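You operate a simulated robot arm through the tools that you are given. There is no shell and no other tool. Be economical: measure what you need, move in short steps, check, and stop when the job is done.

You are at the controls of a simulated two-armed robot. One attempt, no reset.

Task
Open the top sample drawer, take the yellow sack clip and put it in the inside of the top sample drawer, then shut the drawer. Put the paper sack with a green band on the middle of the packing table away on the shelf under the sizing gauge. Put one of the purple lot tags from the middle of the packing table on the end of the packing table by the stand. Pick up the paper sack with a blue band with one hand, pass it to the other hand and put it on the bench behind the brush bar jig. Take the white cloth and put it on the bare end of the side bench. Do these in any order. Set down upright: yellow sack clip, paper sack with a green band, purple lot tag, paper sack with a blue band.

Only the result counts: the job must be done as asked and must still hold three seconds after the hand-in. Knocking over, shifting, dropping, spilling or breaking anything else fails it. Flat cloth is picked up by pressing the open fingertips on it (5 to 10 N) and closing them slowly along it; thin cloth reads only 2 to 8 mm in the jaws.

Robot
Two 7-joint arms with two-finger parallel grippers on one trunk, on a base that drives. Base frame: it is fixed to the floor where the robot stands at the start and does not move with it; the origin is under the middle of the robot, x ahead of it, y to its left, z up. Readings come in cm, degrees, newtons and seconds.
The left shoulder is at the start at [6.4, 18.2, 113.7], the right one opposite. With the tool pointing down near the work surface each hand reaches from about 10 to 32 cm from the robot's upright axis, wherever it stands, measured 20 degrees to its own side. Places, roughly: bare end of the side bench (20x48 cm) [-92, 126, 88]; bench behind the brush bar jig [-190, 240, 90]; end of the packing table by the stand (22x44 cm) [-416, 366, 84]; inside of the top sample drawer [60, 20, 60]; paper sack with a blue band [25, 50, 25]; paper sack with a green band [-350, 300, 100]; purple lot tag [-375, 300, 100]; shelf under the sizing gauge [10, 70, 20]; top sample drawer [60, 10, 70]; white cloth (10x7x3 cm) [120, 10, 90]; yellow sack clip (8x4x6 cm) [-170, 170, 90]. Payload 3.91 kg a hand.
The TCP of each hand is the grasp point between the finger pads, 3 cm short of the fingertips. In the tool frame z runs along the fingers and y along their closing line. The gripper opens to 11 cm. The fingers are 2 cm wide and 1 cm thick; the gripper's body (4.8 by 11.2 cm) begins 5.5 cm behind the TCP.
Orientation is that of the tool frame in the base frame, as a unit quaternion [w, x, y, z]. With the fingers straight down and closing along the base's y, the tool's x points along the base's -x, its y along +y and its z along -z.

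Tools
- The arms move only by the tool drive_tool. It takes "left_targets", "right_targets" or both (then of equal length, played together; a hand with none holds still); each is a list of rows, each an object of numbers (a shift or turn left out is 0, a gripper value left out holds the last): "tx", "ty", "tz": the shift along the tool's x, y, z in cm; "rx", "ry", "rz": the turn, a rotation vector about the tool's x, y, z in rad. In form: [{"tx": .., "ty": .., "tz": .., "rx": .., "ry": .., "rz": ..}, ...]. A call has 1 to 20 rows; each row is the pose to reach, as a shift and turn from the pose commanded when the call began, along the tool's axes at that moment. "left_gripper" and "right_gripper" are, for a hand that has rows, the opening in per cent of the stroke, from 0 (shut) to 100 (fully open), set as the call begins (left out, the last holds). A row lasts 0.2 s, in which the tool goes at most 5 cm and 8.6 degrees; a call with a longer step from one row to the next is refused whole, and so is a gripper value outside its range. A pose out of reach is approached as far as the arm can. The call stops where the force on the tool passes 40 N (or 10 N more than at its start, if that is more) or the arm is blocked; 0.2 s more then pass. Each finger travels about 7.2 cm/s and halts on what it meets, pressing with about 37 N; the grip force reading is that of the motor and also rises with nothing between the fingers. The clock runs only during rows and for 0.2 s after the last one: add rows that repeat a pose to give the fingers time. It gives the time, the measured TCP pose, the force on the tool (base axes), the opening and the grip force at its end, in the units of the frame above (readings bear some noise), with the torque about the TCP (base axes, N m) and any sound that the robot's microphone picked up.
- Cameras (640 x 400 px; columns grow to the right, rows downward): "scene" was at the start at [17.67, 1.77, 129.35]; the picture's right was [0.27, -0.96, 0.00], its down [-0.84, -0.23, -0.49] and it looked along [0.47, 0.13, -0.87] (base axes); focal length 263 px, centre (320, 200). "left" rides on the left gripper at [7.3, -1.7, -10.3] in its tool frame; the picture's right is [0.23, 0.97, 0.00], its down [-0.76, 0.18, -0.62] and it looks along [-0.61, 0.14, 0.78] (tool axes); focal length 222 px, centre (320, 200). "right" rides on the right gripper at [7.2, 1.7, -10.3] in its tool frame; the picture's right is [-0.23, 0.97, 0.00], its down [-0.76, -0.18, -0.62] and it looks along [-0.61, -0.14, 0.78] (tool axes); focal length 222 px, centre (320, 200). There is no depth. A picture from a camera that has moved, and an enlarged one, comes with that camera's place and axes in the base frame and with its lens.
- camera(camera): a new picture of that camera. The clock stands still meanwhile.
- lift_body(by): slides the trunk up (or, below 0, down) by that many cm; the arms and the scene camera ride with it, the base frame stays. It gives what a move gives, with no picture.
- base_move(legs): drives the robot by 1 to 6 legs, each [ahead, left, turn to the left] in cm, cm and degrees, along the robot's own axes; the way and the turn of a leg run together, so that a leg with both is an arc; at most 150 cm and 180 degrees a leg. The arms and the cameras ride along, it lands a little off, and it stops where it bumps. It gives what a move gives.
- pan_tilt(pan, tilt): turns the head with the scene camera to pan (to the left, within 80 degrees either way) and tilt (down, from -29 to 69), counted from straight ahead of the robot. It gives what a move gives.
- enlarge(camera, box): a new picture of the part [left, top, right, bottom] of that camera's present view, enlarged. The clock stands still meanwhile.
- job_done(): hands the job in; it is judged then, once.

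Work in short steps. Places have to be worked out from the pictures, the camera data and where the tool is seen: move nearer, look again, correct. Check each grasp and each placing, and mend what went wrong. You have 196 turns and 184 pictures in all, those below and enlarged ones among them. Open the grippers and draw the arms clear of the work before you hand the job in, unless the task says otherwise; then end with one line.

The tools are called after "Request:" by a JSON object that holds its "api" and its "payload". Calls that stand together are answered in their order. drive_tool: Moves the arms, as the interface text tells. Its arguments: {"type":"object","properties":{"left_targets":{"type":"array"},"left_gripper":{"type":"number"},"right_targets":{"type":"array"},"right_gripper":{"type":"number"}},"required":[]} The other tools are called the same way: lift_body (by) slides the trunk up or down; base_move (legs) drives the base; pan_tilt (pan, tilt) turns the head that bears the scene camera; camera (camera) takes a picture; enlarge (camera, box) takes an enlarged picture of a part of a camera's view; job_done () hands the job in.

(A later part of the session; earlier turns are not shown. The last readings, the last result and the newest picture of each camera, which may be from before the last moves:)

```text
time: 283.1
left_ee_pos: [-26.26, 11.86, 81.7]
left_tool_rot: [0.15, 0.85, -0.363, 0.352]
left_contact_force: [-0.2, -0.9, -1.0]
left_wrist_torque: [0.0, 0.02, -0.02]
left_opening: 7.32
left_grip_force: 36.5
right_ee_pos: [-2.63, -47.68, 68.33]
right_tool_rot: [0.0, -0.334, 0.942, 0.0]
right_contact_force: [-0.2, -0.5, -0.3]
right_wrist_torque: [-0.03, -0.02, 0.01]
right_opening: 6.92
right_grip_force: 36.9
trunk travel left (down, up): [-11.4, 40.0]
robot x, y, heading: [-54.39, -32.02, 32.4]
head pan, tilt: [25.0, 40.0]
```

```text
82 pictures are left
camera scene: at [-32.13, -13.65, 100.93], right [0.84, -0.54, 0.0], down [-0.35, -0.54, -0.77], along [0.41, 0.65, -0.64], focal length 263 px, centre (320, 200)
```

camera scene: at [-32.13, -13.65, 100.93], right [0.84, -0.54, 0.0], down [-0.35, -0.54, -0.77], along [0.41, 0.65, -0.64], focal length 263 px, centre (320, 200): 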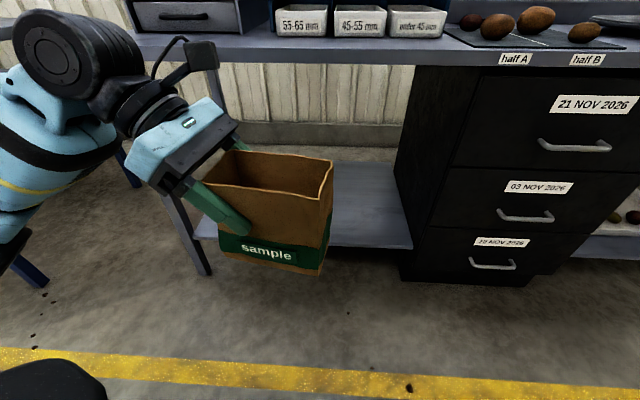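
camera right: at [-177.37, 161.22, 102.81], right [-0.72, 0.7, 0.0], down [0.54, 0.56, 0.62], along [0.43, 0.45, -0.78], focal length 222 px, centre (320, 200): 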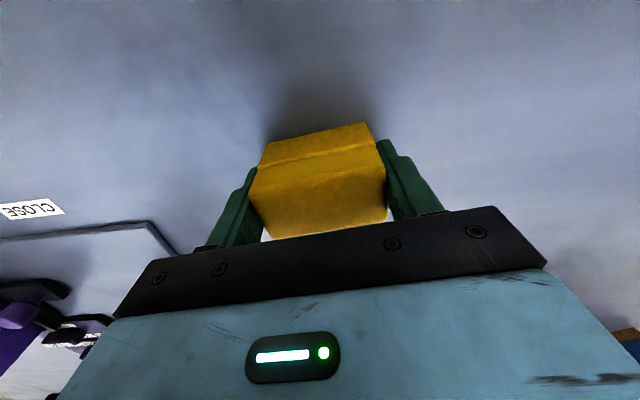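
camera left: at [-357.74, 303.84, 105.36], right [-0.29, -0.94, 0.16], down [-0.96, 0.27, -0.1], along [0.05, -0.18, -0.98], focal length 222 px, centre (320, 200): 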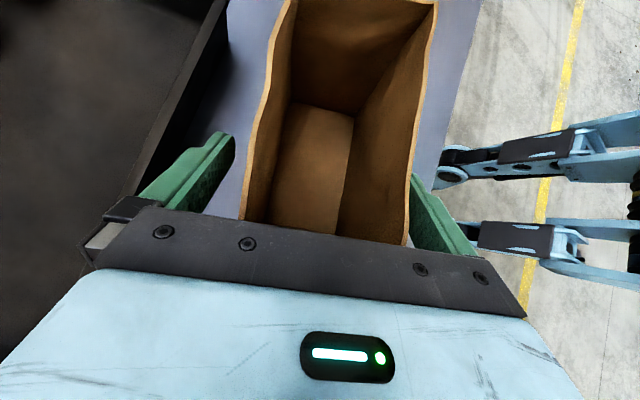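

Clean. Lower the left hand 38 cm with the arm.

Request:
{"api": "drive_tool", "payload": {"left_targets": [{"tx": -2.9, "tz": 2.9}, {"tx": -5.8, "tz": 5.8}, {"tx": -8.7, "tz": 8.7}, {"tx": -11.6, "tz": 11.6}, {"tx": -14.5, "tz": 14.5}, {"tx": -17.4, "tz": 17.4}, {"tx": -20.3, "tz": 20.3}, {"tx": -23.2, "tz": 23.2}, {"tx": -26.2, "tz": 26.2}]}}

Request:
{"api": "camera", "payload": {"camera": "scene"}}

```text
time: 285.1
left_ee_pos: [-26.35, 11.78, 44.45]
left_tool_rot: [0.15, 0.85, -0.362, 0.352]
left_contact_force: [0.0, 0.5, -1.0]
left_wrist_torque: [-0.02, 0.02, -0.01]
left_opening: 7.31
left_grip_force: 37.0
right_ee_pos: [-2.46, -47.72, 68.25]
right_tool_rot: [0.0, -0.334, 0.943, -0.001]
right_contact_force: [0.0, -0.2, -0.1]
right_wrist_torque: [0.01, 0.01, -0.01]
right_opening: 6.92
right_grip_force: 37.0
trunk travel left (down, up): [-11.4, 40.0]
robot x, y, heading: [-54.72, -32.43, 32.4]
head pan, tilt: [25.0, 40.0]
```

```text
81 pictures are left
camera scene: at [-32.11, -13.63, 100.92], right [0.84, -0.54, 0.0], down [-0.35, -0.54, -0.77], along [0.41, 0.65, -0.64], focal length 263 px, centre (320, 200)
```

scene: 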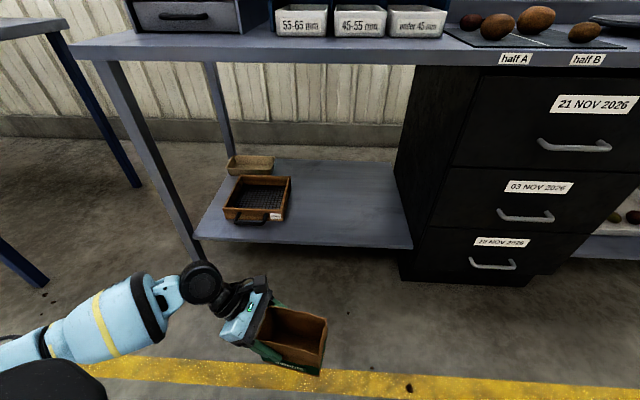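

Path is clear; the shelf spot is at ≈[18.7,56.4] under the gauge bins. Drive toward the bench in two steps.

Request:
{"api": "base_move", "payload": {"legs": [[33, 10, 0]]}}

Request:
{"api": "camera", "payload": {"camera": "scene"}}

```text
time: 287.4
left_ee_pos: [-4.06, 37.77, 44.63]
left_tool_rot: [0.15, 0.85, -0.363, 0.35]
left_contact_force: [-0.5, -0.3, -0.4]
left_wrist_torque: [-0.01, 0.02, 0.01]
left_opening: 7.31
left_grip_force: 37.1
right_ee_pos: [19.77, -21.7, 68.18]
right_tool_rot: [0.002, -0.334, 0.943, 0.0]
right_contact_force: [0.3, 0.3, 0.2]
right_wrist_torque: [0.0, -0.02, 0.0]
right_opening: 6.96
right_grip_force: 37.3
trunk travel left (down, up): [-11.4, 40.0]
robot x, y, heading: [-32.0, -6.0, 32.2]
head pan, tilt: [25.0, 40.0]
```

```text
80 pictures are left
camera scene: at [-9.77, 12.33, 100.91], right [0.84, -0.54, 0.0], down [-0.35, -0.54, -0.77], along [0.41, 0.64, -0.64], focal length 263 px, centre (320, 200)
```

scene: 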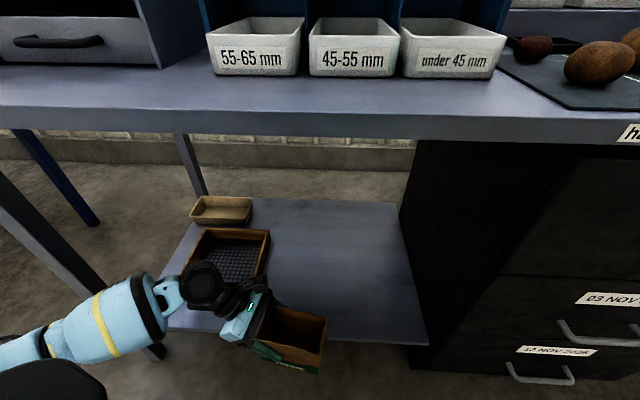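

Request:
{"api": "base_move", "payload": {"legs": [[15.5, 4, 0]]}}

Request:
{"api": "camera", "payload": {"camera": "left"}}

Request:
{"api": "camera", "payload": {"camera": "scene"}}

```text
time: 288.8
left_ee_pos: [6.78, 49.32, 44.57]
left_tool_rot: [0.151, 0.849, -0.363, 0.352]
left_contact_force: [0.4, 0.1, 0.3]
left_wrist_torque: [-0.01, 0.02, 0.05]
left_opening: 7.33
left_grip_force: 37.2
right_ee_pos: [30.52, -10.19, 68.25]
right_tool_rot: [0.001, -0.334, 0.943, 0.0]
right_contact_force: [-0.7, 0.5, -0.2]
right_wrist_torque: [-0.01, 0.0, 0.04]
right_opening: 6.91
right_grip_force: 37.5
trunk travel left (down, up): [-11.4, 40.0]
robot x, y, heading: [-21.57, 5.39, 32.2]
head pan, tilt: [25.0, 40.0]
```

```text
79 pictures are left
camera left: at [6.67, 52.04, 56.97], right [-0.59, -0.79, 0.16], down [-0.81, 0.58, -0.1], along [-0.02, -0.19, -0.98], focal length 222 px, centre (320, 200)
```

left: 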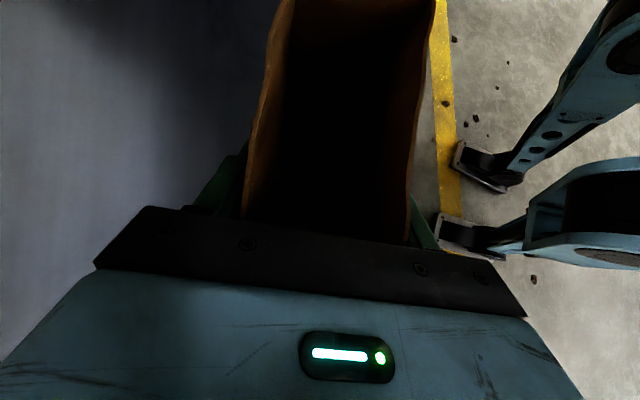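

```text
78 pictures are left
camera scene: at [1.01, 23.9, 100.91], right [0.84, -0.54, 0.0], down [-0.35, -0.54, -0.77], along [0.41, 0.64, -0.64], focal length 263 px, centre (320, 200)
```

scene: 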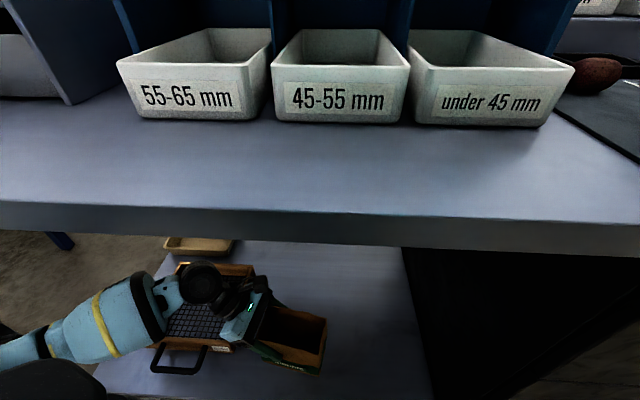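

Extend 13.5 cm further in, then lower to just above the shelf.

Request:
{"api": "drive_tool", "payload": {"left_targets": [{"tx": -0.2, "ty": -3.4, "tz": -0.2}, {"tx": -0.4, "ty": -6.8, "tz": -0.4}, {"tx": -0.5, "ty": -10.2, "tz": -0.5}, {"tx": -0.7, "ty": -13.5, "tz": -0.7}, {"tx": -3.2, "ty": -13.5, "tz": 1.8}, {"tx": -5.7, "ty": -13.5, "tz": 4.3}, {"tx": -7.1, "ty": -13.5, "tz": 5.7}]}}

Request:
{"api": "camera", "payload": {"camera": "left"}}

Request:
{"api": "camera", "payload": {"camera": "scene"}}

```text
time: 290.4
left_ee_pos: [15.74, 59.25, 35.41]
left_tool_rot: [0.15, 0.85, -0.363, 0.351]
left_contact_force: [-0.9, -0.4, -0.1]
left_wrist_torque: [0.04, 0.01, -0.01]
left_opening: 7.28
left_grip_force: 37.1
right_ee_pos: [30.55, -10.33, 68.3]
right_tool_rot: [0.0, -0.335, 0.942, 0.0]
right_contact_force: [0.1, 0.7, 0.4]
right_wrist_torque: [0.01, -0.05, 0.0]
right_opening: 6.94
right_grip_force: 36.5
trunk travel left (down, up): [-11.4, 40.0]
robot x, y, heading: [-21.6, 5.29, 32.6]
head pan, tilt: [25.0, 40.0]
```

```text
77 pictures are left
camera left: at [15.69, 62.12, 47.98], right [-0.59, -0.79, 0.16], down [-0.81, 0.58, -0.1], along [-0.02, -0.19, -0.98], focal length 222 px, centre (320, 200)
```

left: 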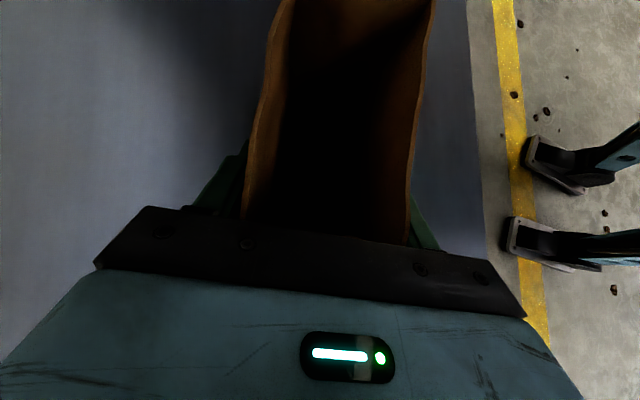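

```text
76 pictures are left
camera scene: at [0.99, 23.88, 100.92], right [0.84, -0.54, 0.0], down [-0.35, -0.54, -0.77], along [0.41, 0.64, -0.64], focal length 263 px, centre (320, 200)
```

scene: 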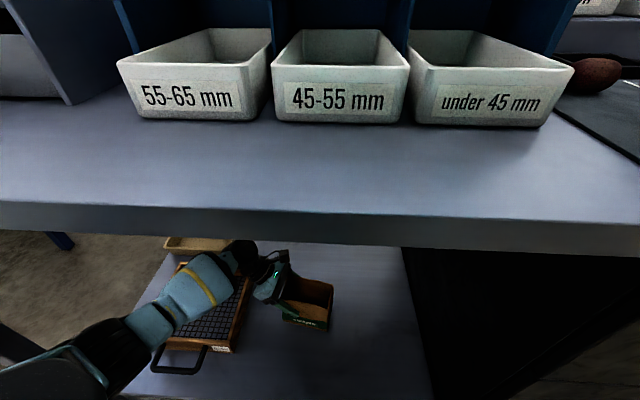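

Lower slowly to contact.

Request:
{"api": "drive_tool", "payload": {"left_targets": [{"tx": -0.5, "tz": 0.5}, {"tx": -0.9, "tz": 0.9}, {"tx": -1.15, "tz": 1.15}, {"tx": -1.4, "tz": 1.4}]}}

```text
time: 291.4
left_ee_pos: [15.87, 59.33, 33.93]
left_tool_rot: [0.149, 0.849, -0.362, 0.354]
left_contact_force: [-6.8, -1.2, 20.0]
left_wrist_torque: [-0.57, 0.47, -0.12]
left_opening: 7.3
left_grip_force: 37.1
right_ee_pos: [30.49, -10.28, 68.36]
right_tool_rot: [0.0, -0.334, 0.943, 0.0]
right_contact_force: [0.6, 0.4, -0.3]
right_wrist_torque: [-0.01, 0.0, 0.03]
right_opening: 6.95
right_grip_force: 37.2
trunk travel left (down, up): [-11.4, 40.0]
robot x, y, heading: [-21.39, 5.3, 32.5]
head pan, tilt: [25.0, 40.0]
```

Contact with 20 N. Open and withdraw along the tool axis.

Request:
{"api": "drive_tool", "payload": {"left_targets": [{"tz": 0}, {"tz": 0}, {"tz": 0}, {"tz": 0}], "left_gripper": 100}}

Request:
{"api": "drive_tool", "payload": {"left_targets": [{"tz": -3.5}, {"tz": -7}, {"tz": -10.5}, {"tz": -14}]}}

Request:
{"api": "camera", "payload": {"camera": "left"}}

Request:
{"api": "camera", "payload": {"camera": "scene"}}

```text
time: 292.4
left_ee_pos: [15.66, 59.33, 33.58]
left_tool_rot: [0.151, 0.85, -0.363, 0.351]
left_contact_force: [1.0, -1.0, 0.5]
left_wrist_torque: [-0.01, -0.01, 0.02]
left_opening: 11.0
left_grip_force: 0.1
right_ee_pos: [30.48, -10.15, 68.23]
right_tool_rot: [0.0, -0.333, 0.943, 0.0]
right_contact_force: [0.1, 0.0, 0.0]
right_wrist_torque: [0.0, 0.02, -0.02]
right_opening: 6.92
right_grip_force: 36.7
trunk travel left (down, up): [-11.4, 40.0]
robot x, y, heading: [-21.47, 5.07, 32.4]
head pan, tilt: [25.0, 40.0]
```

```text
time: 293.4
left_ee_pos: [8.85, 66.6, 43.47]
left_tool_rot: [0.151, 0.85, -0.362, 0.351]
left_contact_force: [-0.5, 0.8, 0.4]
left_wrist_torque: [0.0, 0.01, 0.02]
left_opening: 11.0
left_grip_force: 0.1
right_ee_pos: [30.52, -10.26, 68.14]
right_tool_rot: [0.0, -0.334, 0.942, -0.001]
right_contact_force: [-0.8, 0.1, 0.1]
right_wrist_torque: [-0.01, 0.01, -0.02]
right_opening: 6.96
right_grip_force: 36.8
trunk travel left (down, up): [-11.4, 40.0]
robot x, y, heading: [-21.67, 4.98, 32.3]
head pan, tilt: [25.0, 40.0]
```

```text
75 pictures are left
camera left: at [8.8, 69.29, 55.94], right [-0.59, -0.79, 0.16], down [-0.81, 0.58, -0.1], along [-0.02, -0.19, -0.98], focal length 222 px, centre (320, 200)
```

left: 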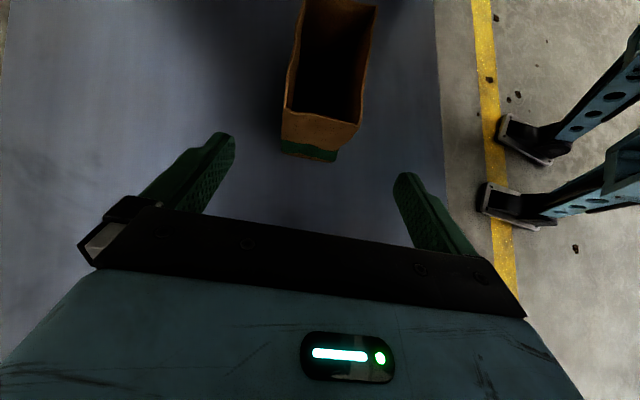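

```text
74 pictures are left
camera scene: at [0.98, 23.87, 100.92], right [0.84, -0.54, 0.0], down [-0.35, -0.54, -0.77], along [0.41, 0.64, -0.64], focal length 263 px, centre (320, 200)
```

scene: 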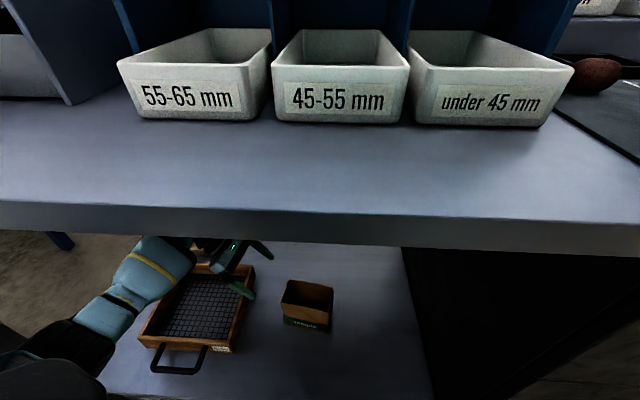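

Green sack stands on the shelf. Withdraw: back straight out 45 cm (bench-normal), raise the left hand, then look.

Request:
{"api": "base_move", "payload": {"legs": [[-42.4, -15, 0]]}}

Request:
{"api": "camera", "payload": {"camera": "scene"}}

Request:
{"api": "drive_tool", "payload": {"left_targets": [{"tx": 2.9, "tz": -2.9}, {"tx": 5.8, "tz": -5.8}, {"tx": 8.7, "tz": -8.7}, {"tx": 11.6, "tz": -11.6}, {"tx": 14.5, "tz": -14.5}]}}

Request:
{"api": "lift_body", "payload": {"by": 22}}

```text
time: 296.1
left_ee_pos: [-18.95, 31.13, 43.51]
left_tool_rot: [0.15, 0.85, -0.363, 0.351]
left_contact_force: [0.1, 0.2, -0.1]
left_wrist_torque: [-0.01, -0.02, -0.03]
left_opening: 10.98
left_grip_force: 0.1
right_ee_pos: [2.55, -45.87, 68.15]
right_tool_rot: [0.0, -0.332, 0.943, 0.001]
right_contact_force: [0.7, -0.4, -1.0]
right_wrist_torque: [-0.01, 0.0, -0.02]
right_opening: 6.94
right_grip_force: 37.2
trunk travel left (down, up): [-11.4, 40.0]
robot x, y, heading: [-49.05, -29.83, 32.1]
head pan, tilt: [25.0, 40.0]
```

```text
73 pictures are left
camera scene: at [-26.99, -11.66, 100.93], right [0.84, -0.54, 0.0], down [-0.35, -0.54, -0.77], along [0.41, 0.64, -0.64], focal length 263 px, centre (320, 200)
```

scene: 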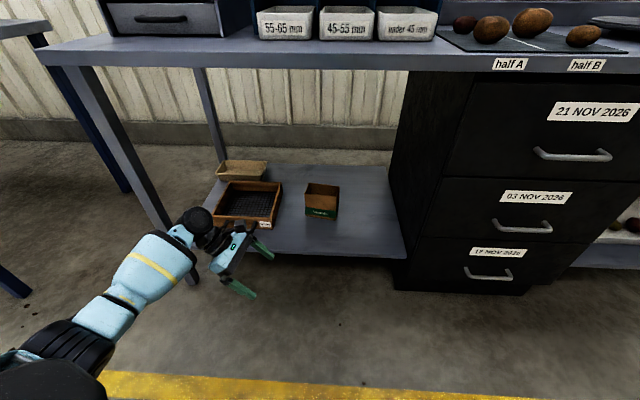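

```text
time: 297.3
left_ee_pos: [-18.84, 30.99, 64.09]
left_tool_rot: [0.15, 0.85, -0.362, 0.352]
left_contact_force: [-0.2, -1.2, 0.4]
left_wrist_torque: [-0.03, 0.03, 0.03]
left_opening: 10.97
left_grip_force: 0.1
right_ee_pos: [2.58, -45.8, 68.13]
right_tool_rot: [0.0, -0.333, 0.943, 0.001]
right_contact_force: [0.5, 0.3, -0.8]
right_wrist_torque: [0.0, 0.02, -0.03]
right_opening: 6.95
right_grip_force: 37.0
trunk travel left (down, up): [-11.4, 40.0]
robot x, y, heading: [-49.62, -30.0, 32.3]
head pan, tilt: [25.0, 40.0]
```

```text
time: 299.6
left_ee_pos: [-18.92, 30.97, 85.95]
left_tool_rot: [0.152, 0.849, -0.363, 0.351]
left_contact_force: [-0.6, 0.5, -0.3]
left_wrist_torque: [0.01, 0.03, -0.01]
left_opening: 11.01
left_grip_force: 0.0
right_ee_pos: [2.45, -45.94, 90.18]
right_tool_rot: [0.0, -0.332, 0.943, 0.0]
right_contact_force: [-0.1, 0.7, -1.1]
right_wrist_torque: [0.0, 0.01, 0.02]
right_opening: 6.93
right_grip_force: 36.6
trunk travel left (down, up): [-33.4, 18.0]
robot x, y, heading: [-49.28, -30.28, 32.3]
head pan, tilt: [25.0, 40.0]
```

Turn back to face the bench and move right so the drawer handle is slightly left of the axis.

Request:
{"api": "base_move", "payload": {"legs": [[0, 0, 19.7], [0, -70, 0]]}}

Request:
{"api": "pan_tilt", "payload": {"pan": 10, "tilt": 40}}

Request:
{"api": "camera", "payload": {"camera": "scene"}}

```text
time: 307.3
left_ee_pos: [14.07, -5.62, 85.94]
left_tool_rot: [0.09, 0.899, -0.215, 0.371]
left_contact_force: [0.4, -0.8, 0.3]
left_wrist_torque: [-0.01, 0.0, 0.03]
left_opening: 10.95
left_grip_force: 0.2
right_ee_pos: [60.26, -70.91, 90.14]
right_tool_rot: [0.0, -0.489, 0.872, 0.0]
right_contact_force: [0.5, -0.6, -0.8]
right_wrist_torque: [0.0, 0.02, 0.02]
right_opening: 6.94
right_grip_force: 36.8
trunk travel left (down, up): [-33.4, 18.0]
robot x, y, heading: [5.8, -73.57, 51.7]
head pan, tilt: [25.0, 40.0]
```

```text
time: 308.1
left_ee_pos: [14.07, -5.8, 86.02]
left_tool_rot: [0.09, 0.899, -0.214, 0.372]
left_contact_force: [-0.6, -0.1, 0.2]
left_wrist_torque: [0.0, -0.04, -0.02]
left_opening: 11.02
left_grip_force: 0.1
right_ee_pos: [60.22, -70.99, 90.26]
right_tool_rot: [0.001, -0.488, 0.873, 0.0]
right_contact_force: [0.8, 0.1, -0.2]
right_wrist_torque: [0.0, 0.0, 0.0]
right_opening: 6.93
right_grip_force: 37.8
trunk travel left (down, up): [-33.4, 18.0]
robot x, y, heading: [6.28, -73.49, 51.5]
head pan, tilt: [10.0, 40.0]
```

```text
72 pictures are left
camera scene: at [18.26, -55.37, 125.02], right [0.88, -0.47, 0.0], down [-0.3, -0.57, -0.77], along [0.36, 0.68, -0.64], focal length 263 px, centre (320, 200)
```

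scene: 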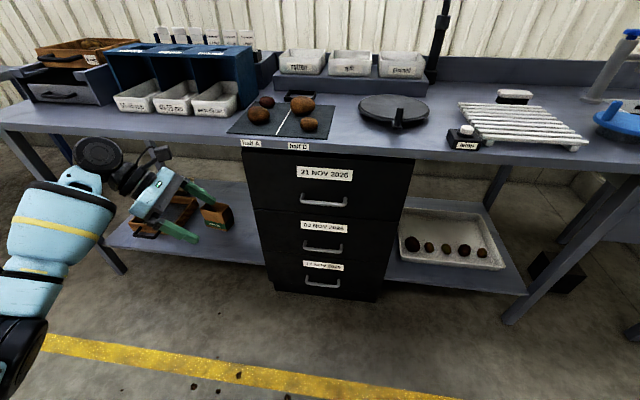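

Request:
{"api": "enlarge", "payload": {"camera": "scene", "box": [270, 160, 390, 235]}}

```text
5.33 times, centred on (330, 198) of scene
camera zoom: at [18.26, -55.37, 125.02], right [0.88, -0.47, 0.0], down [-0.3, -0.57, -0.77], along [0.36, 0.68, -0.64], focal length 1402 px, centre (267, 213)
```

zoom: 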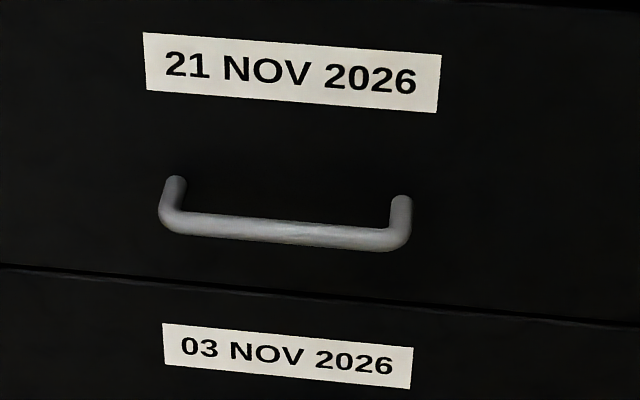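

Handle bar at t≈38.5, n≈31.4, z≈69.8, standoff ~4 cm. Turn the left hand to point forward with fingers closing vertically.

Request:
{"api": "drive_tool", "payload": {"left_targets": [{"rx": 0.1171, "ry": -0.0385, "rz": 0.0625}, {"rx": 0.2342, "ry": -0.077, "rz": 0.125}, {"rx": 0.3514, "ry": -0.1155, "rz": 0.1875}, {"rx": 0.4685, "ry": -0.154, "rz": 0.25}, {"rx": 0.5856, "ry": -0.1925, "rz": 0.3124}, {"rx": 0.7027, "ry": -0.231, "rz": 0.3749}, {"rx": 0.8198, "ry": -0.2694, "rz": 0.4374}, {"rx": 0.9369, "ry": -0.3079, "rz": 0.4999}, {"rx": 1.054, "ry": -0.3464, "rz": 0.5624}, {"rx": 1.1712, "ry": -0.3849, "rz": 0.6248}, {"rx": 1.2883, "ry": -0.4234, "rz": 0.6873}, {"rx": 1.4054, "ry": -0.4619, "rz": 0.7498}]}}

Request:
{"api": "camera", "payload": {"camera": "scene"}}

Request:
{"api": "camera", "payload": {"camera": "left"}}

```text
time: 310.7
left_ee_pos: [14.11, -5.76, 86.08]
left_tool_rot: [0.671, -0.667, 0.23, -0.229]
left_contact_force: [-0.9, -0.3, -0.4]
left_wrist_torque: [0.0, 0.0, 0.0]
left_opening: 10.98
left_grip_force: 0.0
right_ee_pos: [60.08, -70.93, 90.23]
right_tool_rot: [0.0, -0.489, 0.873, 0.0]
right_contact_force: [0.6, 0.6, -0.5]
right_wrist_torque: [-0.04, -0.02, 0.0]
right_opening: 6.92
right_grip_force: 36.9
trunk travel left (down, up): [-33.4, 18.0]
robot x, y, heading: [5.71, -73.84, 51.9]
head pan, tilt: [10.0, 40.0]
```

```text
70 pictures are left
camera scene: at [18.28, -55.39, 125.02], right [0.88, -0.47, 0.0], down [-0.3, -0.57, -0.77], along [0.36, 0.68, -0.64], focal length 263 px, centre (320, 200)
```

scene: 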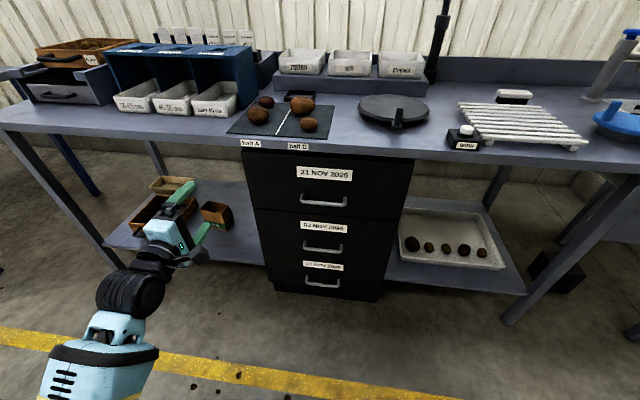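

```text
69 pictures are left
camera left: at [13.65, -18.4, 87.66], right [0.18, -0.13, -0.97], down [-0.98, -0.02, -0.18], along [0.0, 0.99, -0.14], focal length 222 px, centre (320, 200)
```

left: 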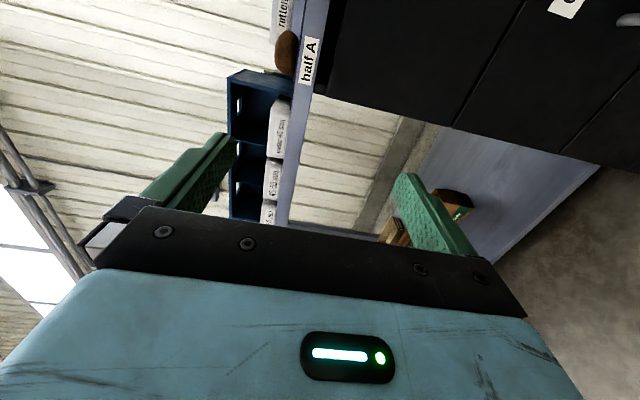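

Works well. Move the left hand right/down toward handle height and drive the base 14 forward.

Request:
{"api": "drive_tool", "payload": {"left_targets": [{"tx": 3.4, "ty": 2.3}, {"tx": 6.8, "ty": 4.7}, {"tx": 10.2, "ty": 7}, {"tx": 13.6, "ty": 9.3}, {"tx": 17, "ty": 11.6}, {"tx": 20.4, "ty": 14}, {"tx": 23.8, "ty": 16.3}]}}

Request:
{"api": "base_move", "payload": {"legs": [[14, 0, 0]]}}

Request:
{"api": "camera", "payload": {"camera": "scene"}}

Request:
{"api": "camera", "payload": {"camera": "left"}}

```text
time: 312.5
left_ee_pos: [29.97, -18.04, 68.85]
left_tool_rot: [0.682, -0.653, 0.265, -0.196]
left_contact_force: [-1.2, 0.1, -0.1]
left_wrist_torque: [-0.01, 0.01, 0.0]
left_opening: 10.98
left_grip_force: 0.0
right_ee_pos: [60.14, -70.87, 90.27]
right_tool_rot: [-0.001, -0.488, 0.873, 0.0]
right_contact_force: [0.3, -0.4, -0.2]
right_wrist_torque: [0.02, -0.01, -0.03]
right_opening: 6.89
right_grip_force: 37.7
trunk travel left (down, up): [-33.4, 18.0]
robot x, y, heading: [5.97, -73.99, 51.9]
head pan, tilt: [10.0, 40.0]
stopped in row 7 (left hand): the arm was blocked; the commanded pose is now the measured one
```

```text
time: 313.8
left_ee_pos: [38.55, -7.14, 68.75]
left_tool_rot: [0.681, -0.654, 0.265, -0.196]
left_contact_force: [0.6, 0.4, -0.3]
left_wrist_torque: [0.0, -0.03, -0.03]
left_opening: 10.99
left_grip_force: 0.1
right_ee_pos: [68.71, -59.9, 90.23]
right_tool_rot: [0.0, -0.489, 0.872, 0.0]
right_contact_force: [-0.3, 0.0, -0.8]
right_wrist_torque: [-0.02, 0.01, 0.0]
right_opening: 6.93
right_grip_force: 37.2
trunk travel left (down, up): [-33.4, 18.0]
robot x, y, heading: [14.51, -62.85, 52.1]
head pan, tilt: [10.0, 40.0]
```

```text
68 pictures are left
camera scene: at [26.85, -44.44, 125.0], right [0.88, -0.47, 0.0], down [-0.3, -0.57, -0.77], along [0.36, 0.68, -0.64], focal length 263 px, centre (320, 200)
```

scene: 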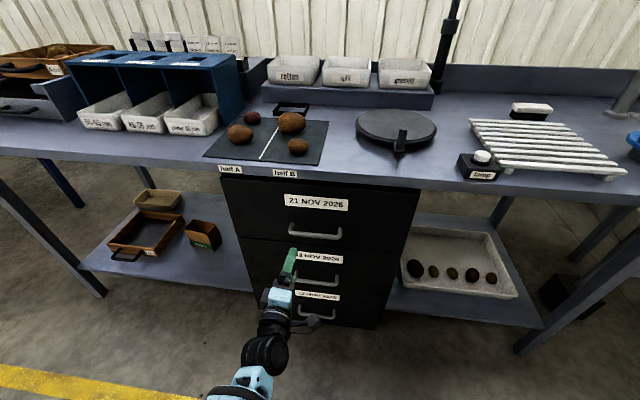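

```text
67 pictures are left
camera left: at [38.18, -19.81, 69.65], right [0.1, -0.07, -0.99], down [-0.99, -0.01, -0.1], along [0.0, 1.0, -0.07], focal length 222 px, centre (320, 200)
```

left: 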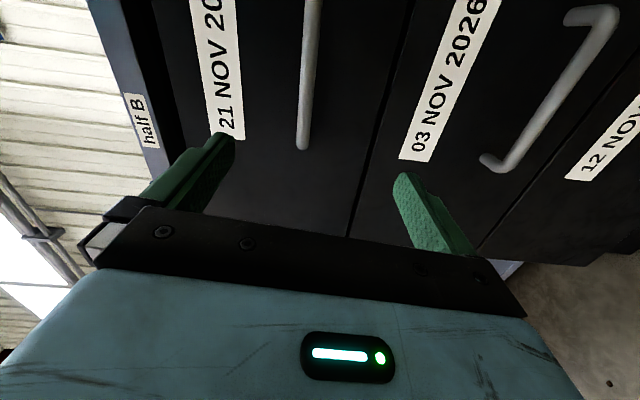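

Handle bar at z≈70.6, and the gripper is nearly aligned. Advance 12.8 with small corrections.

Request:
{"api": "drive_tool", "payload": {"left_targets": [{"tx": 2, "ty": -1.85, "tz": 2}, {"tx": 2, "ty": -1.85, "tz": 6}, {"tx": 2, "ty": -1.85, "tz": 10}]}}

Request:
{"api": "camera", "payload": {"camera": "left"}}

```text
time: 314.6
left_ee_pos: [46.49, -0.68, 70.54]
left_tool_rot: [0.681, -0.654, 0.264, -0.197]
left_contact_force: [-0.1, 0.0, -0.4]
left_wrist_torque: [0.03, 0.0, 0.02]
left_opening: 11.01
left_grip_force: 0.1
right_ee_pos: [68.76, -60.01, 90.32]
right_tool_rot: [0.0, -0.488, 0.873, 0.0]
right_contact_force: [0.3, -0.7, -0.7]
right_wrist_torque: [-0.01, 0.02, -0.03]
right_opening: 6.91
right_grip_force: 36.7
trunk travel left (down, up): [-33.4, 18.0]
robot x, y, heading: [15.14, -62.42, 51.7]
head pan, tilt: [10.0, 40.0]
```

```text
66 pictures are left
camera left: at [46.1, -13.3, 71.43], right [0.1, -0.07, -0.99], down [-0.99, -0.01, -0.1], along [0.0, 1.0, -0.07], focal length 222 px, centre (320, 200)
```

left: 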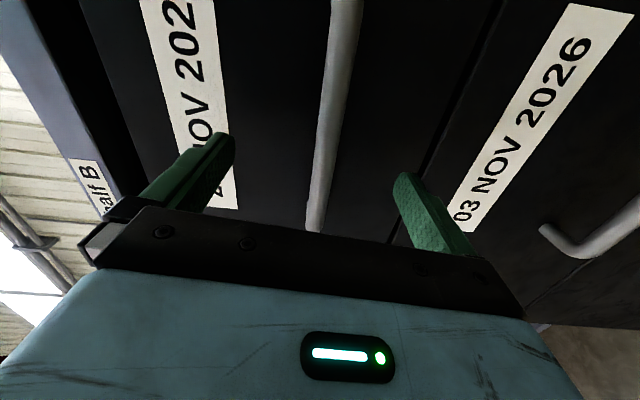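

Bar is between the fingers. Advance 2.8 and close.

Request:
{"api": "drive_tool", "payload": {"left_targets": [{"tz": 1.5}, {"tz": 2.8}]}}

Request:
{"api": "drive_tool", "payload": {"left_targets": [{"tz": 0}, {"tz": 0}, {"tz": 0}, {"tz": 0}, {"tz": 0}, {"tz": 0}], "left_gripper": 0}}

Request:
{"api": "camera", "payload": {"camera": "left"}}

```text
time: 315.2
left_ee_pos: [48.01, 1.42, 70.47]
left_tool_rot: [0.681, -0.653, 0.265, -0.197]
left_contact_force: [-13.7, -16.5, 2.7]
left_wrist_torque: [-0.91, 0.8, 0.33]
left_opening: 10.92
left_grip_force: 0.1
right_ee_pos: [68.45, -60.27, 90.2]
right_tool_rot: [0.002, -0.489, 0.872, 0.001]
right_contact_force: [0.0, -0.9, 0.4]
right_wrist_torque: [-0.03, -0.02, 0.02]
right_opening: 6.96
right_grip_force: 36.4
trunk travel left (down, up): [-33.4, 18.0]
robot x, y, heading: [14.56, -62.41, 51.7]
head pan, tilt: [10.0, 40.0]
```

```text
time: 316.6
left_ee_pos: [47.95, 1.52, 70.36]
left_tool_rot: [0.681, -0.654, 0.264, -0.197]
left_contact_force: [-22.3, -20.5, -10.9]
left_wrist_torque: [-0.81, -0.7, 0.13]
left_opening: 1.54
left_grip_force: 45.5
right_ee_pos: [68.54, -60.08, 90.29]
right_tool_rot: [0.001, -0.489, 0.872, 0.0]
right_contact_force: [0.0, 0.6, -1.8]
right_wrist_torque: [-0.03, -0.04, 0.0]
right_opening: 6.88
right_grip_force: 37.2
trunk travel left (down, up): [-33.4, 18.0]
robot x, y, heading: [14.35, -62.83, 52.0]
head pan, tilt: [10.0, 40.0]
```

```text
65 pictures are left
camera left: at [47.55, -11.24, 71.3], right [0.1, -0.08, -0.99], down [-0.99, -0.01, -0.1], along [0.0, 1.0, -0.08], focal length 222 px, centre (320, 200)
```

left: 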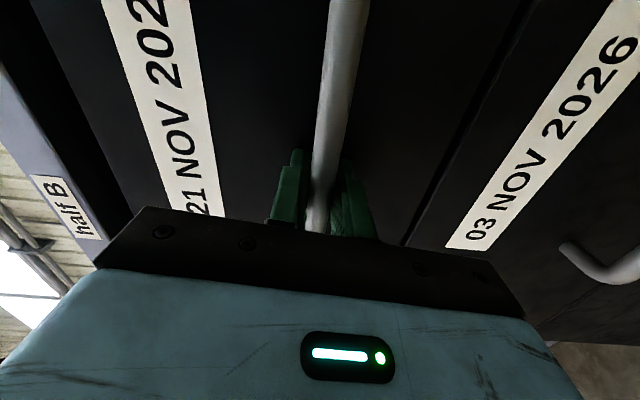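

Bar gripped (1.5 cm). Pull by driving back 24 cm.

Request:
{"api": "base_move", "payload": {"legs": [[-24, 0, 0]]}}

Request:
{"api": "camera", "payload": {"camera": "scene"}}

```text
time: 318.4
left_ee_pos: [33.76, -17.69, 70.51]
left_tool_rot: [0.678, -0.654, 0.269, -0.201]
left_contact_force: [29.5, -19.7, -16.6]
left_wrist_torque: [-0.49, -0.88, 0.19]
left_opening: 1.6
left_grip_force: 45.0
right_ee_pos: [54.07, -79.11, 90.14]
right_tool_rot: [-0.001, -0.489, 0.873, 0.0]
right_contact_force: [-0.6, -0.1, -0.4]
right_wrist_torque: [0.02, 0.02, -0.03]
right_opening: 6.93
right_grip_force: 37.3
trunk travel left (down, up): [-33.4, 18.0]
robot x, y, heading: [-0.49, -81.82, 51.8]
head pan, tilt: [10.0, 40.0]
```

```text
64 pictures are left
camera scene: at [12.24, -63.53, 124.99], right [0.88, -0.47, 0.0], down [-0.31, -0.57, -0.77], along [0.36, 0.68, -0.64], focal length 263 px, centre (320, 200)
```

scene: 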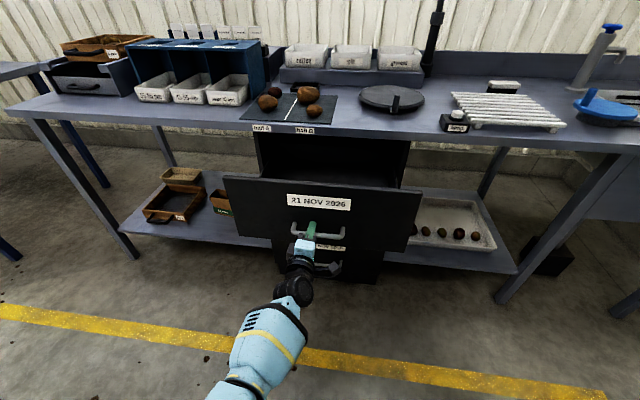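

Drawer is open ~24 cm. Release the handle, back off, and move the left hand up-left out of the way.

Request:
{"api": "drive_tool", "payload": {"left_targets": [{"tz": 0}, {"tz": 0}, {"tz": 0}, {"tz": 0}], "left_gripper": 100}}

Request:
{"api": "drive_tool", "payload": {"left_targets": [{"tz": -4}, {"tz": -8}, {"tz": -12}, {"tz": -16}, {"tz": -18, "tx": -4}, {"tz": -18, "tx": -8, "ty": -2}, {"tz": -18, "tx": -11, "ty": -5}, {"tz": -18, "tx": -14, "ty": -9}, {"tz": -18, "tx": -17, "ty": -13}, {"tz": -18, "tx": -19, "ty": -17}, {"tz": -18, "tx": -20, "ty": -21}]}}

Request:
{"api": "camera", "payload": {"camera": "scene"}}

```text
time: 319.4
left_ee_pos: [33.68, -17.65, 70.4]
left_tool_rot: [0.678, -0.654, 0.269, -0.2]
left_contact_force: [-1.3, -0.1, -0.1]
left_wrist_torque: [-0.01, 0.0, 0.0]
left_opening: 11.01
left_grip_force: 0.0
right_ee_pos: [53.8, -79.17, 90.31]
right_tool_rot: [-0.001, -0.487, 0.873, -0.001]
right_contact_force: [-0.1, 0.6, -1.0]
right_wrist_torque: [0.04, 0.0, 0.04]
right_opening: 6.93
right_grip_force: 37.0
trunk travel left (down, up): [-33.4, 18.0]
robot x, y, heading: [-0.58, -81.82, 51.7]
head pan, tilt: [10.0, 40.0]
```

```text
time: 321.8
left_ee_pos: [8.55, -20.66, 93.28]
left_tool_rot: [0.677, -0.655, 0.269, -0.201]
left_contact_force: [-0.3, 0.0, -0.8]
left_wrist_torque: [0.03, 0.02, 0.0]
left_opening: 10.99
left_grip_force: 0.1
right_ee_pos: [53.87, -79.12, 90.3]
right_tool_rot: [0.001, -0.488, 0.873, 0.0]
right_contact_force: [0.3, -0.8, -0.6]
right_wrist_torque: [-0.02, 0.0, 0.01]
right_opening: 6.94
right_grip_force: 36.5
trunk travel left (down, up): [-33.4, 18.0]
robot x, y, heading: [-0.14, -81.98, 51.9]
head pan, tilt: [10.0, 40.0]
```

```text
63 pictures are left
camera scene: at [11.96, -63.47, 125.01], right [0.88, -0.47, 0.0], down [-0.3, -0.57, -0.77], along [0.36, 0.68, -0.64], focal length 263 px, centre (320, 200)
```

scene: 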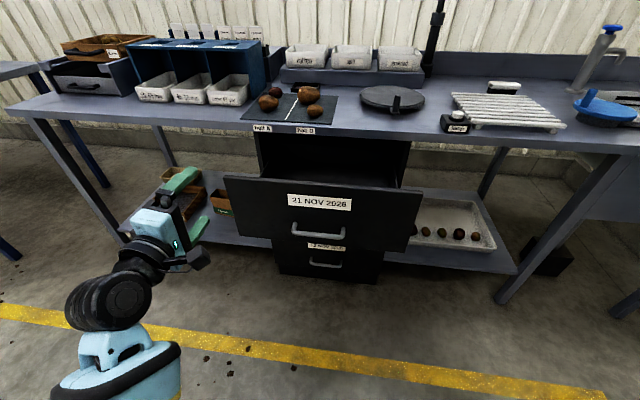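

Drive forward 30 cm; then check the drawer interior.

Request:
{"api": "base_move", "payload": {"legs": [[30, 0, 0]]}}

Request:
{"api": "lift_body", "payload": {"by": 8}}

Request:
{"api": "pan_tilt", "payload": {"pan": 5, "tilt": 55}}

Request:
{"api": "camera", "payload": {"camera": "scene"}}

```text
time: 323.8
left_ee_pos: [27.49, 3.03, 93.33]
left_tool_rot: [0.678, -0.654, 0.27, -0.202]
left_contact_force: [-1.1, -0.2, 0.9]
left_wrist_torque: [0.01, 0.03, 0.02]
left_opening: 10.98
left_grip_force: 0.0
right_ee_pos: [72.5, -55.43, 90.27]
right_tool_rot: [0.0, -0.487, 0.874, 0.0]
right_contact_force: [0.4, -0.1, -0.5]
right_wrist_torque: [0.01, -0.03, -0.01]
right_opening: 6.92
right_grip_force: 37.4
trunk travel left (down, up): [-33.4, 18.0]
robot x, y, heading: [18.23, -57.81, 51.5]
head pan, tilt: [10.0, 40.0]
```

```text
time: 325.0
left_ee_pos: [27.45, 3.08, 101.43]
left_tool_rot: [0.678, -0.654, 0.27, -0.201]
left_contact_force: [-0.5, -0.4, -0.1]
left_wrist_torque: [0.01, 0.04, 0.02]
left_opening: 11.0
left_grip_force: 0.0
right_ee_pos: [72.57, -55.52, 98.06]
right_tool_rot: [0.0, -0.487, 0.873, 0.0]
right_contact_force: [-0.4, -0.3, -0.1]
right_wrist_torque: [-0.02, 0.04, -0.02]
right_opening: 6.91
right_grip_force: 36.9
trunk travel left (down, up): [-41.4, 10.0]
robot x, y, heading: [18.13, -58.01, 51.5]
head pan, tilt: [10.0, 40.0]
```

```text
time: 325.8
left_ee_pos: [27.58, 3.01, 101.4]
left_tool_rot: [0.677, -0.654, 0.27, -0.202]
left_contact_force: [0.2, 0.1, 0.3]
left_wrist_torque: [0.02, 0.0, 0.03]
left_opening: 11.01
left_grip_force: 0.1
right_ee_pos: [72.49, -55.51, 98.33]
right_tool_rot: [0.0, -0.488, 0.873, -0.001]
right_contact_force: [-0.2, -0.8, -0.7]
right_wrist_torque: [-0.02, 0.01, 0.0]
right_opening: 6.9
right_grip_force: 37.0
trunk travel left (down, up): [-41.4, 10.0]
robot x, y, heading: [18.16, -57.7, 51.6]
head pan, tilt: [5.0, 55.0]
```

```text
62 pictures are left
camera scene: at [28.84, -43.54, 131.66], right [0.84, -0.55, 0.0], down [-0.45, -0.68, -0.57], along [0.32, 0.48, -0.82], focal length 263 px, centre (320, 200)
```

scene: 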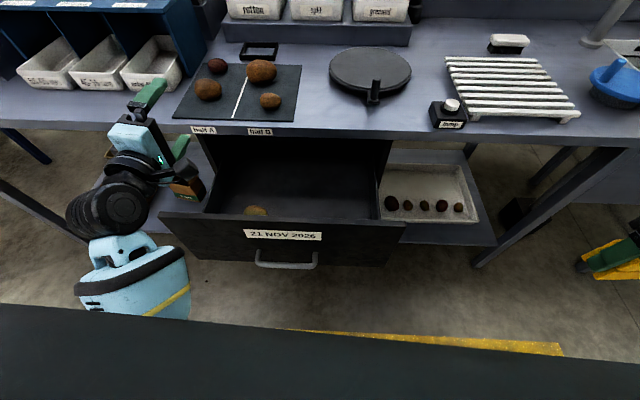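

Request:
{"api": "enlarge", "payload": {"camera": "scene", "box": [150, 120, 420, 280]}}

```text
2.37 times, centred on (285, 200) of scene
camera zoom: at [28.84, -43.54, 131.66], right [0.84, -0.55, 0.0], down [-0.45, -0.68, -0.57], along [0.32, 0.48, -0.82], focal length 623 px, centre (403, 200)
```

zoom: 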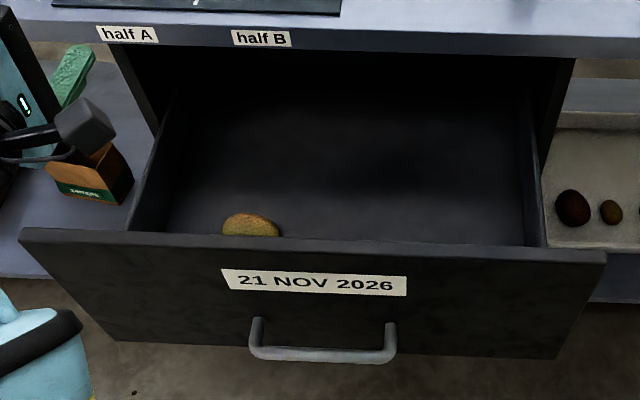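

Drawer interior: free on the right half (a potato lies at t≈28). Target for the clip ≈[52.6,-10.7]. Move the right hand over it at z 98.

Request:
{"api": "drive_tool", "payload": {"right_targets": [{"tx": -2.3, "ty": 3.4}, {"tx": -4.6, "ty": 6.7}, {"tx": -6.9, "ty": 10.1}, {"tx": -9.2, "ty": 13.5}, {"tx": -11.5, "ty": 16.8}, {"tx": -13.9, "ty": 20.2}, {"tx": -16.2, "ty": 23.6}, {"tx": -18.5, "ty": 26.9}, {"tx": -20.8, "ty": 30.3}, {"tx": -23.1, "ty": 33.7}, {"tx": -25.4, "ty": 37}, {"tx": -27.7, "ty": 40.4}]}}

Request:
{"api": "camera", "payload": {"camera": "right"}}

Request:
{"api": "camera", "payload": {"camera": "scene"}}

```text
time: 328.4
left_ee_pos: [27.57, 3.12, 101.45]
left_tool_rot: [0.678, -0.653, 0.27, -0.201]
left_contact_force: [-0.4, 0.1, 0.0]
left_wrist_torque: [0.03, -0.03, 0.03]
left_opening: 10.99
left_grip_force: 0.1
right_ee_pos: [60.37, -27.23, 98.14]
right_tool_rot: [0.0, -0.486, 0.874, 0.0]
right_contact_force: [-0.1, 0.7, 0.0]
right_wrist_torque: [0.02, 0.01, -0.02]
right_opening: 6.92
right_grip_force: 37.4
right hand out of reach, approached as far as the arm can: row 8, 9, 10, 11, 12
trunk travel left (down, up): [-41.4, 10.0]
robot x, y, heading: [18.9, -57.83, 51.4]
head pan, tilt: [5.0, 55.0]
```

```text
60 pictures are left
camera right: at [55.13, -32.49, 108.64], right [-0.71, 0.71, 0.0], down [0.55, 0.55, 0.62], along [0.44, 0.44, -0.78], focal length 222 px, centre (320, 200)
```

right: 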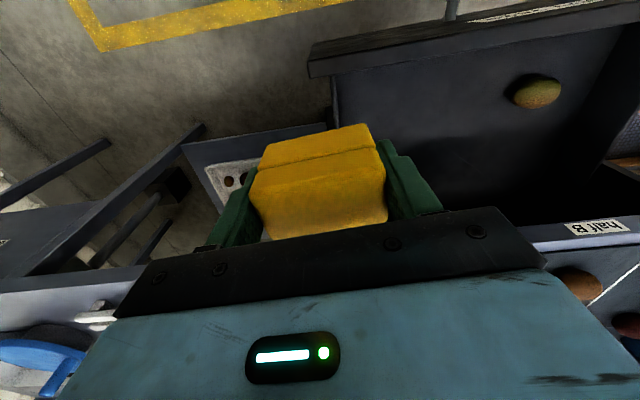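

```text
59 pictures are left
camera scene: at [28.85, -43.53, 131.65], right [0.83, -0.55, 0.0], down [-0.45, -0.68, -0.57], along [0.32, 0.48, -0.82], focal length 263 px, centre (320, 200)
```

scene: 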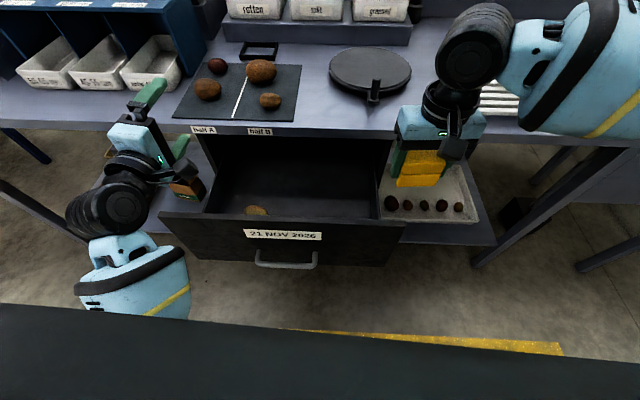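

Short by ~16 cm laterally; use the base: 7 ahead, 15 left.

Request:
{"api": "base_move", "payload": {"legs": [[7, 15, 0]]}}

Request:
{"api": "camera", "payload": {"camera": "right"}}

Request:
{"api": "camera", "payload": {"camera": "scene"}}

```text
time: 330.3
left_ee_pos: [20.12, 17.71, 101.45]
left_tool_rot: [0.677, -0.654, 0.27, -0.203]
left_contact_force: [0.2, -0.8, 0.2]
left_wrist_torque: [-0.01, 0.0, -0.02]
left_opening: 11.02
left_grip_force: 0.1
right_ee_pos: [53.05, -12.6, 98.22]
right_tool_rot: [0.001, -0.486, 0.874, 0.0]
right_contact_force: [0.6, 0.5, -1.2]
right_wrist_torque: [-0.03, -0.01, -0.03]
right_opening: 6.94
right_grip_force: 37.0
trunk travel left (down, up): [-41.4, 10.0]
robot x, y, heading: [11.12, -43.42, 51.4]
head pan, tilt: [5.0, 55.0]
```

```text
58 pictures are left
camera right: at [47.79, -17.77, 108.64], right [-0.71, 0.71, 0.0], down [0.55, 0.55, 0.62], along [0.44, 0.44, -0.78], focal length 222 px, centre (320, 200)
```

right: 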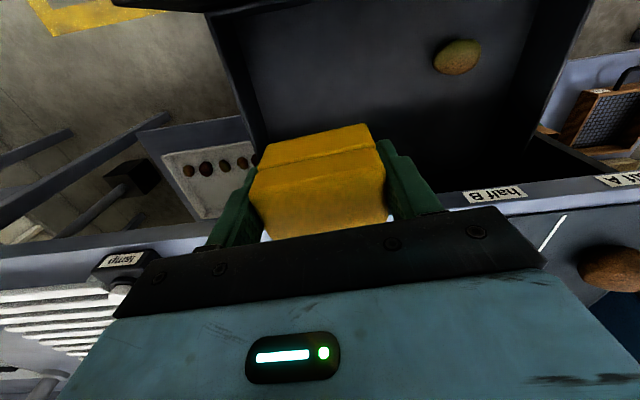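

```text
57 pictures are left
camera scene: at [21.5, -28.8, 131.65], right [0.83, -0.55, 0.0], down [-0.45, -0.68, -0.57], along [0.32, 0.48, -0.82], focal length 263 px, centre (320, 200)
```

scene: 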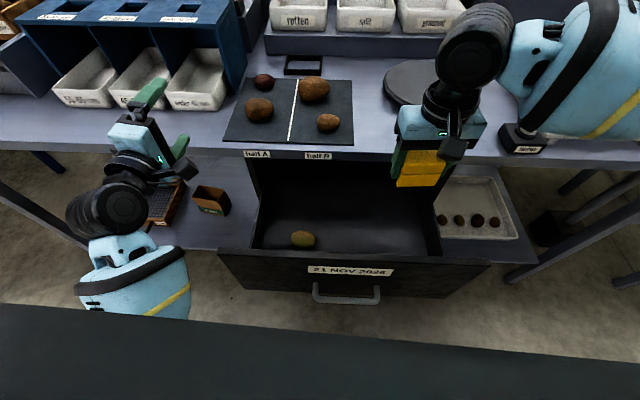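

Centred over the free right half. Descend in stages.

Request:
{"api": "drive_tool", "payload": {"right_targets": [{"ty": 1, "tz": 4}, {"ty": 2, "tz": 8}, {"ty": 2.5, "tz": 12}, {"ty": 2.5, "tz": 16}]}}

Request:
{"api": "camera", "payload": {"camera": "right"}}

Request:
{"api": "camera", "payload": {"camera": "scene"}}

```text
time: 331.3
left_ee_pos: [20.24, 17.6, 101.41]
left_tool_rot: [0.678, -0.653, 0.27, -0.202]
left_contact_force: [-0.2, 0.4, 0.2]
left_wrist_torque: [0.01, 0.02, -0.03]
left_opening: 11.0
left_grip_force: 0.1
right_ee_pos: [52.61, -14.99, 83.59]
right_tool_rot: [0.001, -0.486, 0.874, 0.001]
right_contact_force: [0.1, -1.2, -0.4]
right_wrist_torque: [0.01, 0.01, 0.03]
right_opening: 6.91
right_grip_force: 36.9
right hand out of reach, approached as far as the arm can: row 1, 2, 3, 4
trunk travel left (down, up): [-41.4, 10.0]
robot x, y, heading: [10.55, -43.16, 51.7]
head pan, tilt: [5.0, 55.0]
```

```text
56 pictures are left
camera right: at [47.41, -20.24, 94.06], right [-0.71, 0.71, 0.0], down [0.55, 0.55, 0.62], along [0.44, 0.44, -0.78], focal length 222 px, centre (320, 200)
```

right: 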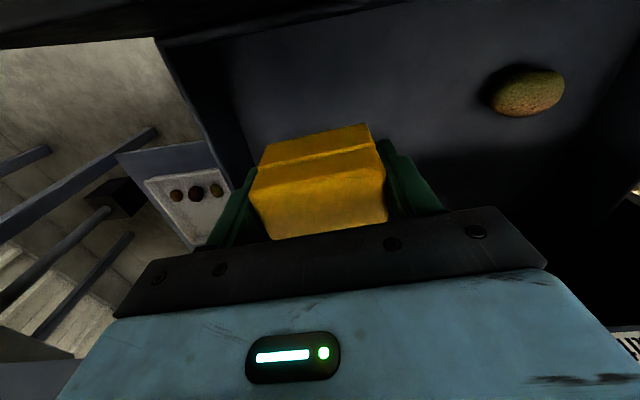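

```text
55 pictures are left
camera scene: at [21.51, -28.85, 131.66], right [0.83, -0.55, 0.0], down [-0.45, -0.68, -0.57], along [0.32, 0.48, -0.82], focal length 263 px, centre (320, 200)
```

scene: 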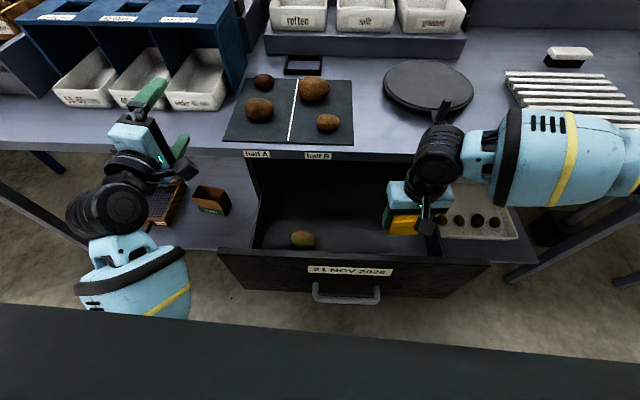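

Forearm runs parallel to the bench edge, clear. I pull the left hand back 10 and lower with the trunk.

Request:
{"api": "drive_tool", "payload": {"left_targets": [{"tz": -4}, {"tz": -8}, {"tz": -11}]}}

Request:
{"api": "lift_body", "payload": {"by": -10}}

Request:
{"api": "camera", "payload": {"camera": "right"}}

Request:
{"api": "camera", "payload": {"camera": "scene"}}

```text
time: 332.3
left_ee_pos: [14.38, 11.82, 102.21]
left_tool_rot: [0.7, -0.633, 0.258, -0.207]
left_contact_force: [0.2, 0.4, -0.4]
left_wrist_torque: [-0.04, 0.0, 0.0]
left_opening: 11.0
left_grip_force: 0.0
left hand out of reach, approached as far as the arm can: row 2, 3
right_ee_pos: [52.69, -14.97, 83.68]
right_tool_rot: [0.001, -0.486, 0.874, 0.001]
right_contact_force: [0.0, 0.0, -0.3]
right_wrist_torque: [0.0, 0.03, 0.02]
right_opening: 6.94
right_grip_force: 37.0
trunk travel left (down, up): [-41.4, 10.0]
robot x, y, heading: [11.41, -43.06, 51.6]
head pan, tilt: [5.0, 55.0]
stopped in row 3 (left hand): the arm was blocked; the commanded pose is now the measured one
```

```text
time: 333.6
left_ee_pos: [14.38, 11.83, 87.49]
left_tool_rot: [-0.658, 0.673, -0.274, 0.195]
left_contact_force: [-0.9, 0.1, -0.8]
left_wrist_torque: [0.01, -0.01, 0.02]
left_opening: 10.98
left_grip_force: 0.0
right_ee_pos: [52.77, -15.0, 73.57]
right_tool_rot: [0.001, -0.487, 0.874, 0.001]
right_contact_force: [0.6, -0.1, -0.1]
right_wrist_torque: [-0.02, -0.01, 0.02]
right_opening: 6.93
right_grip_force: 37.2
trunk travel left (down, up): [-31.4, 20.0]
robot x, y, heading: [11.27, -43.37, 51.5]
head pan, tilt: [5.0, 55.0]
```

```text
54 pictures are left
camera right: at [47.41, -20.21, 84.08], right [-0.71, 0.71, 0.0], down [0.55, 0.55, 0.62], along [0.44, 0.44, -0.78], focal length 222 px, centre (320, 200)
```

right: 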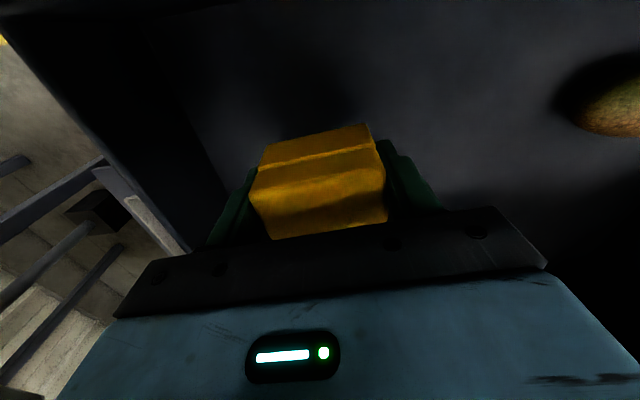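

```text
53 pictures are left
camera scene: at [23.63, -26.15, 120.94], right [0.83, -0.55, 0.0], down [-0.45, -0.68, -0.57], along [0.32, 0.48, -0.82], focal length 263 px, centre (320, 200)
```

scene: 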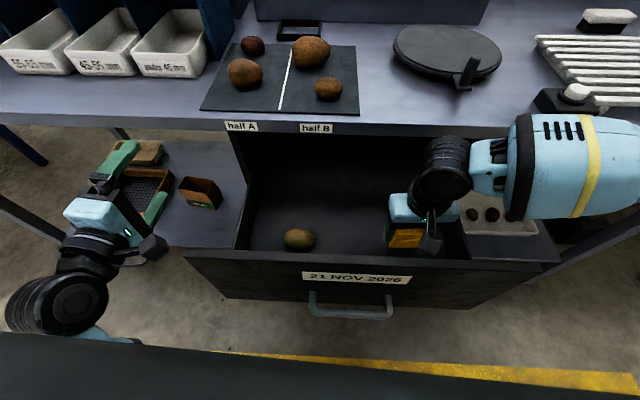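

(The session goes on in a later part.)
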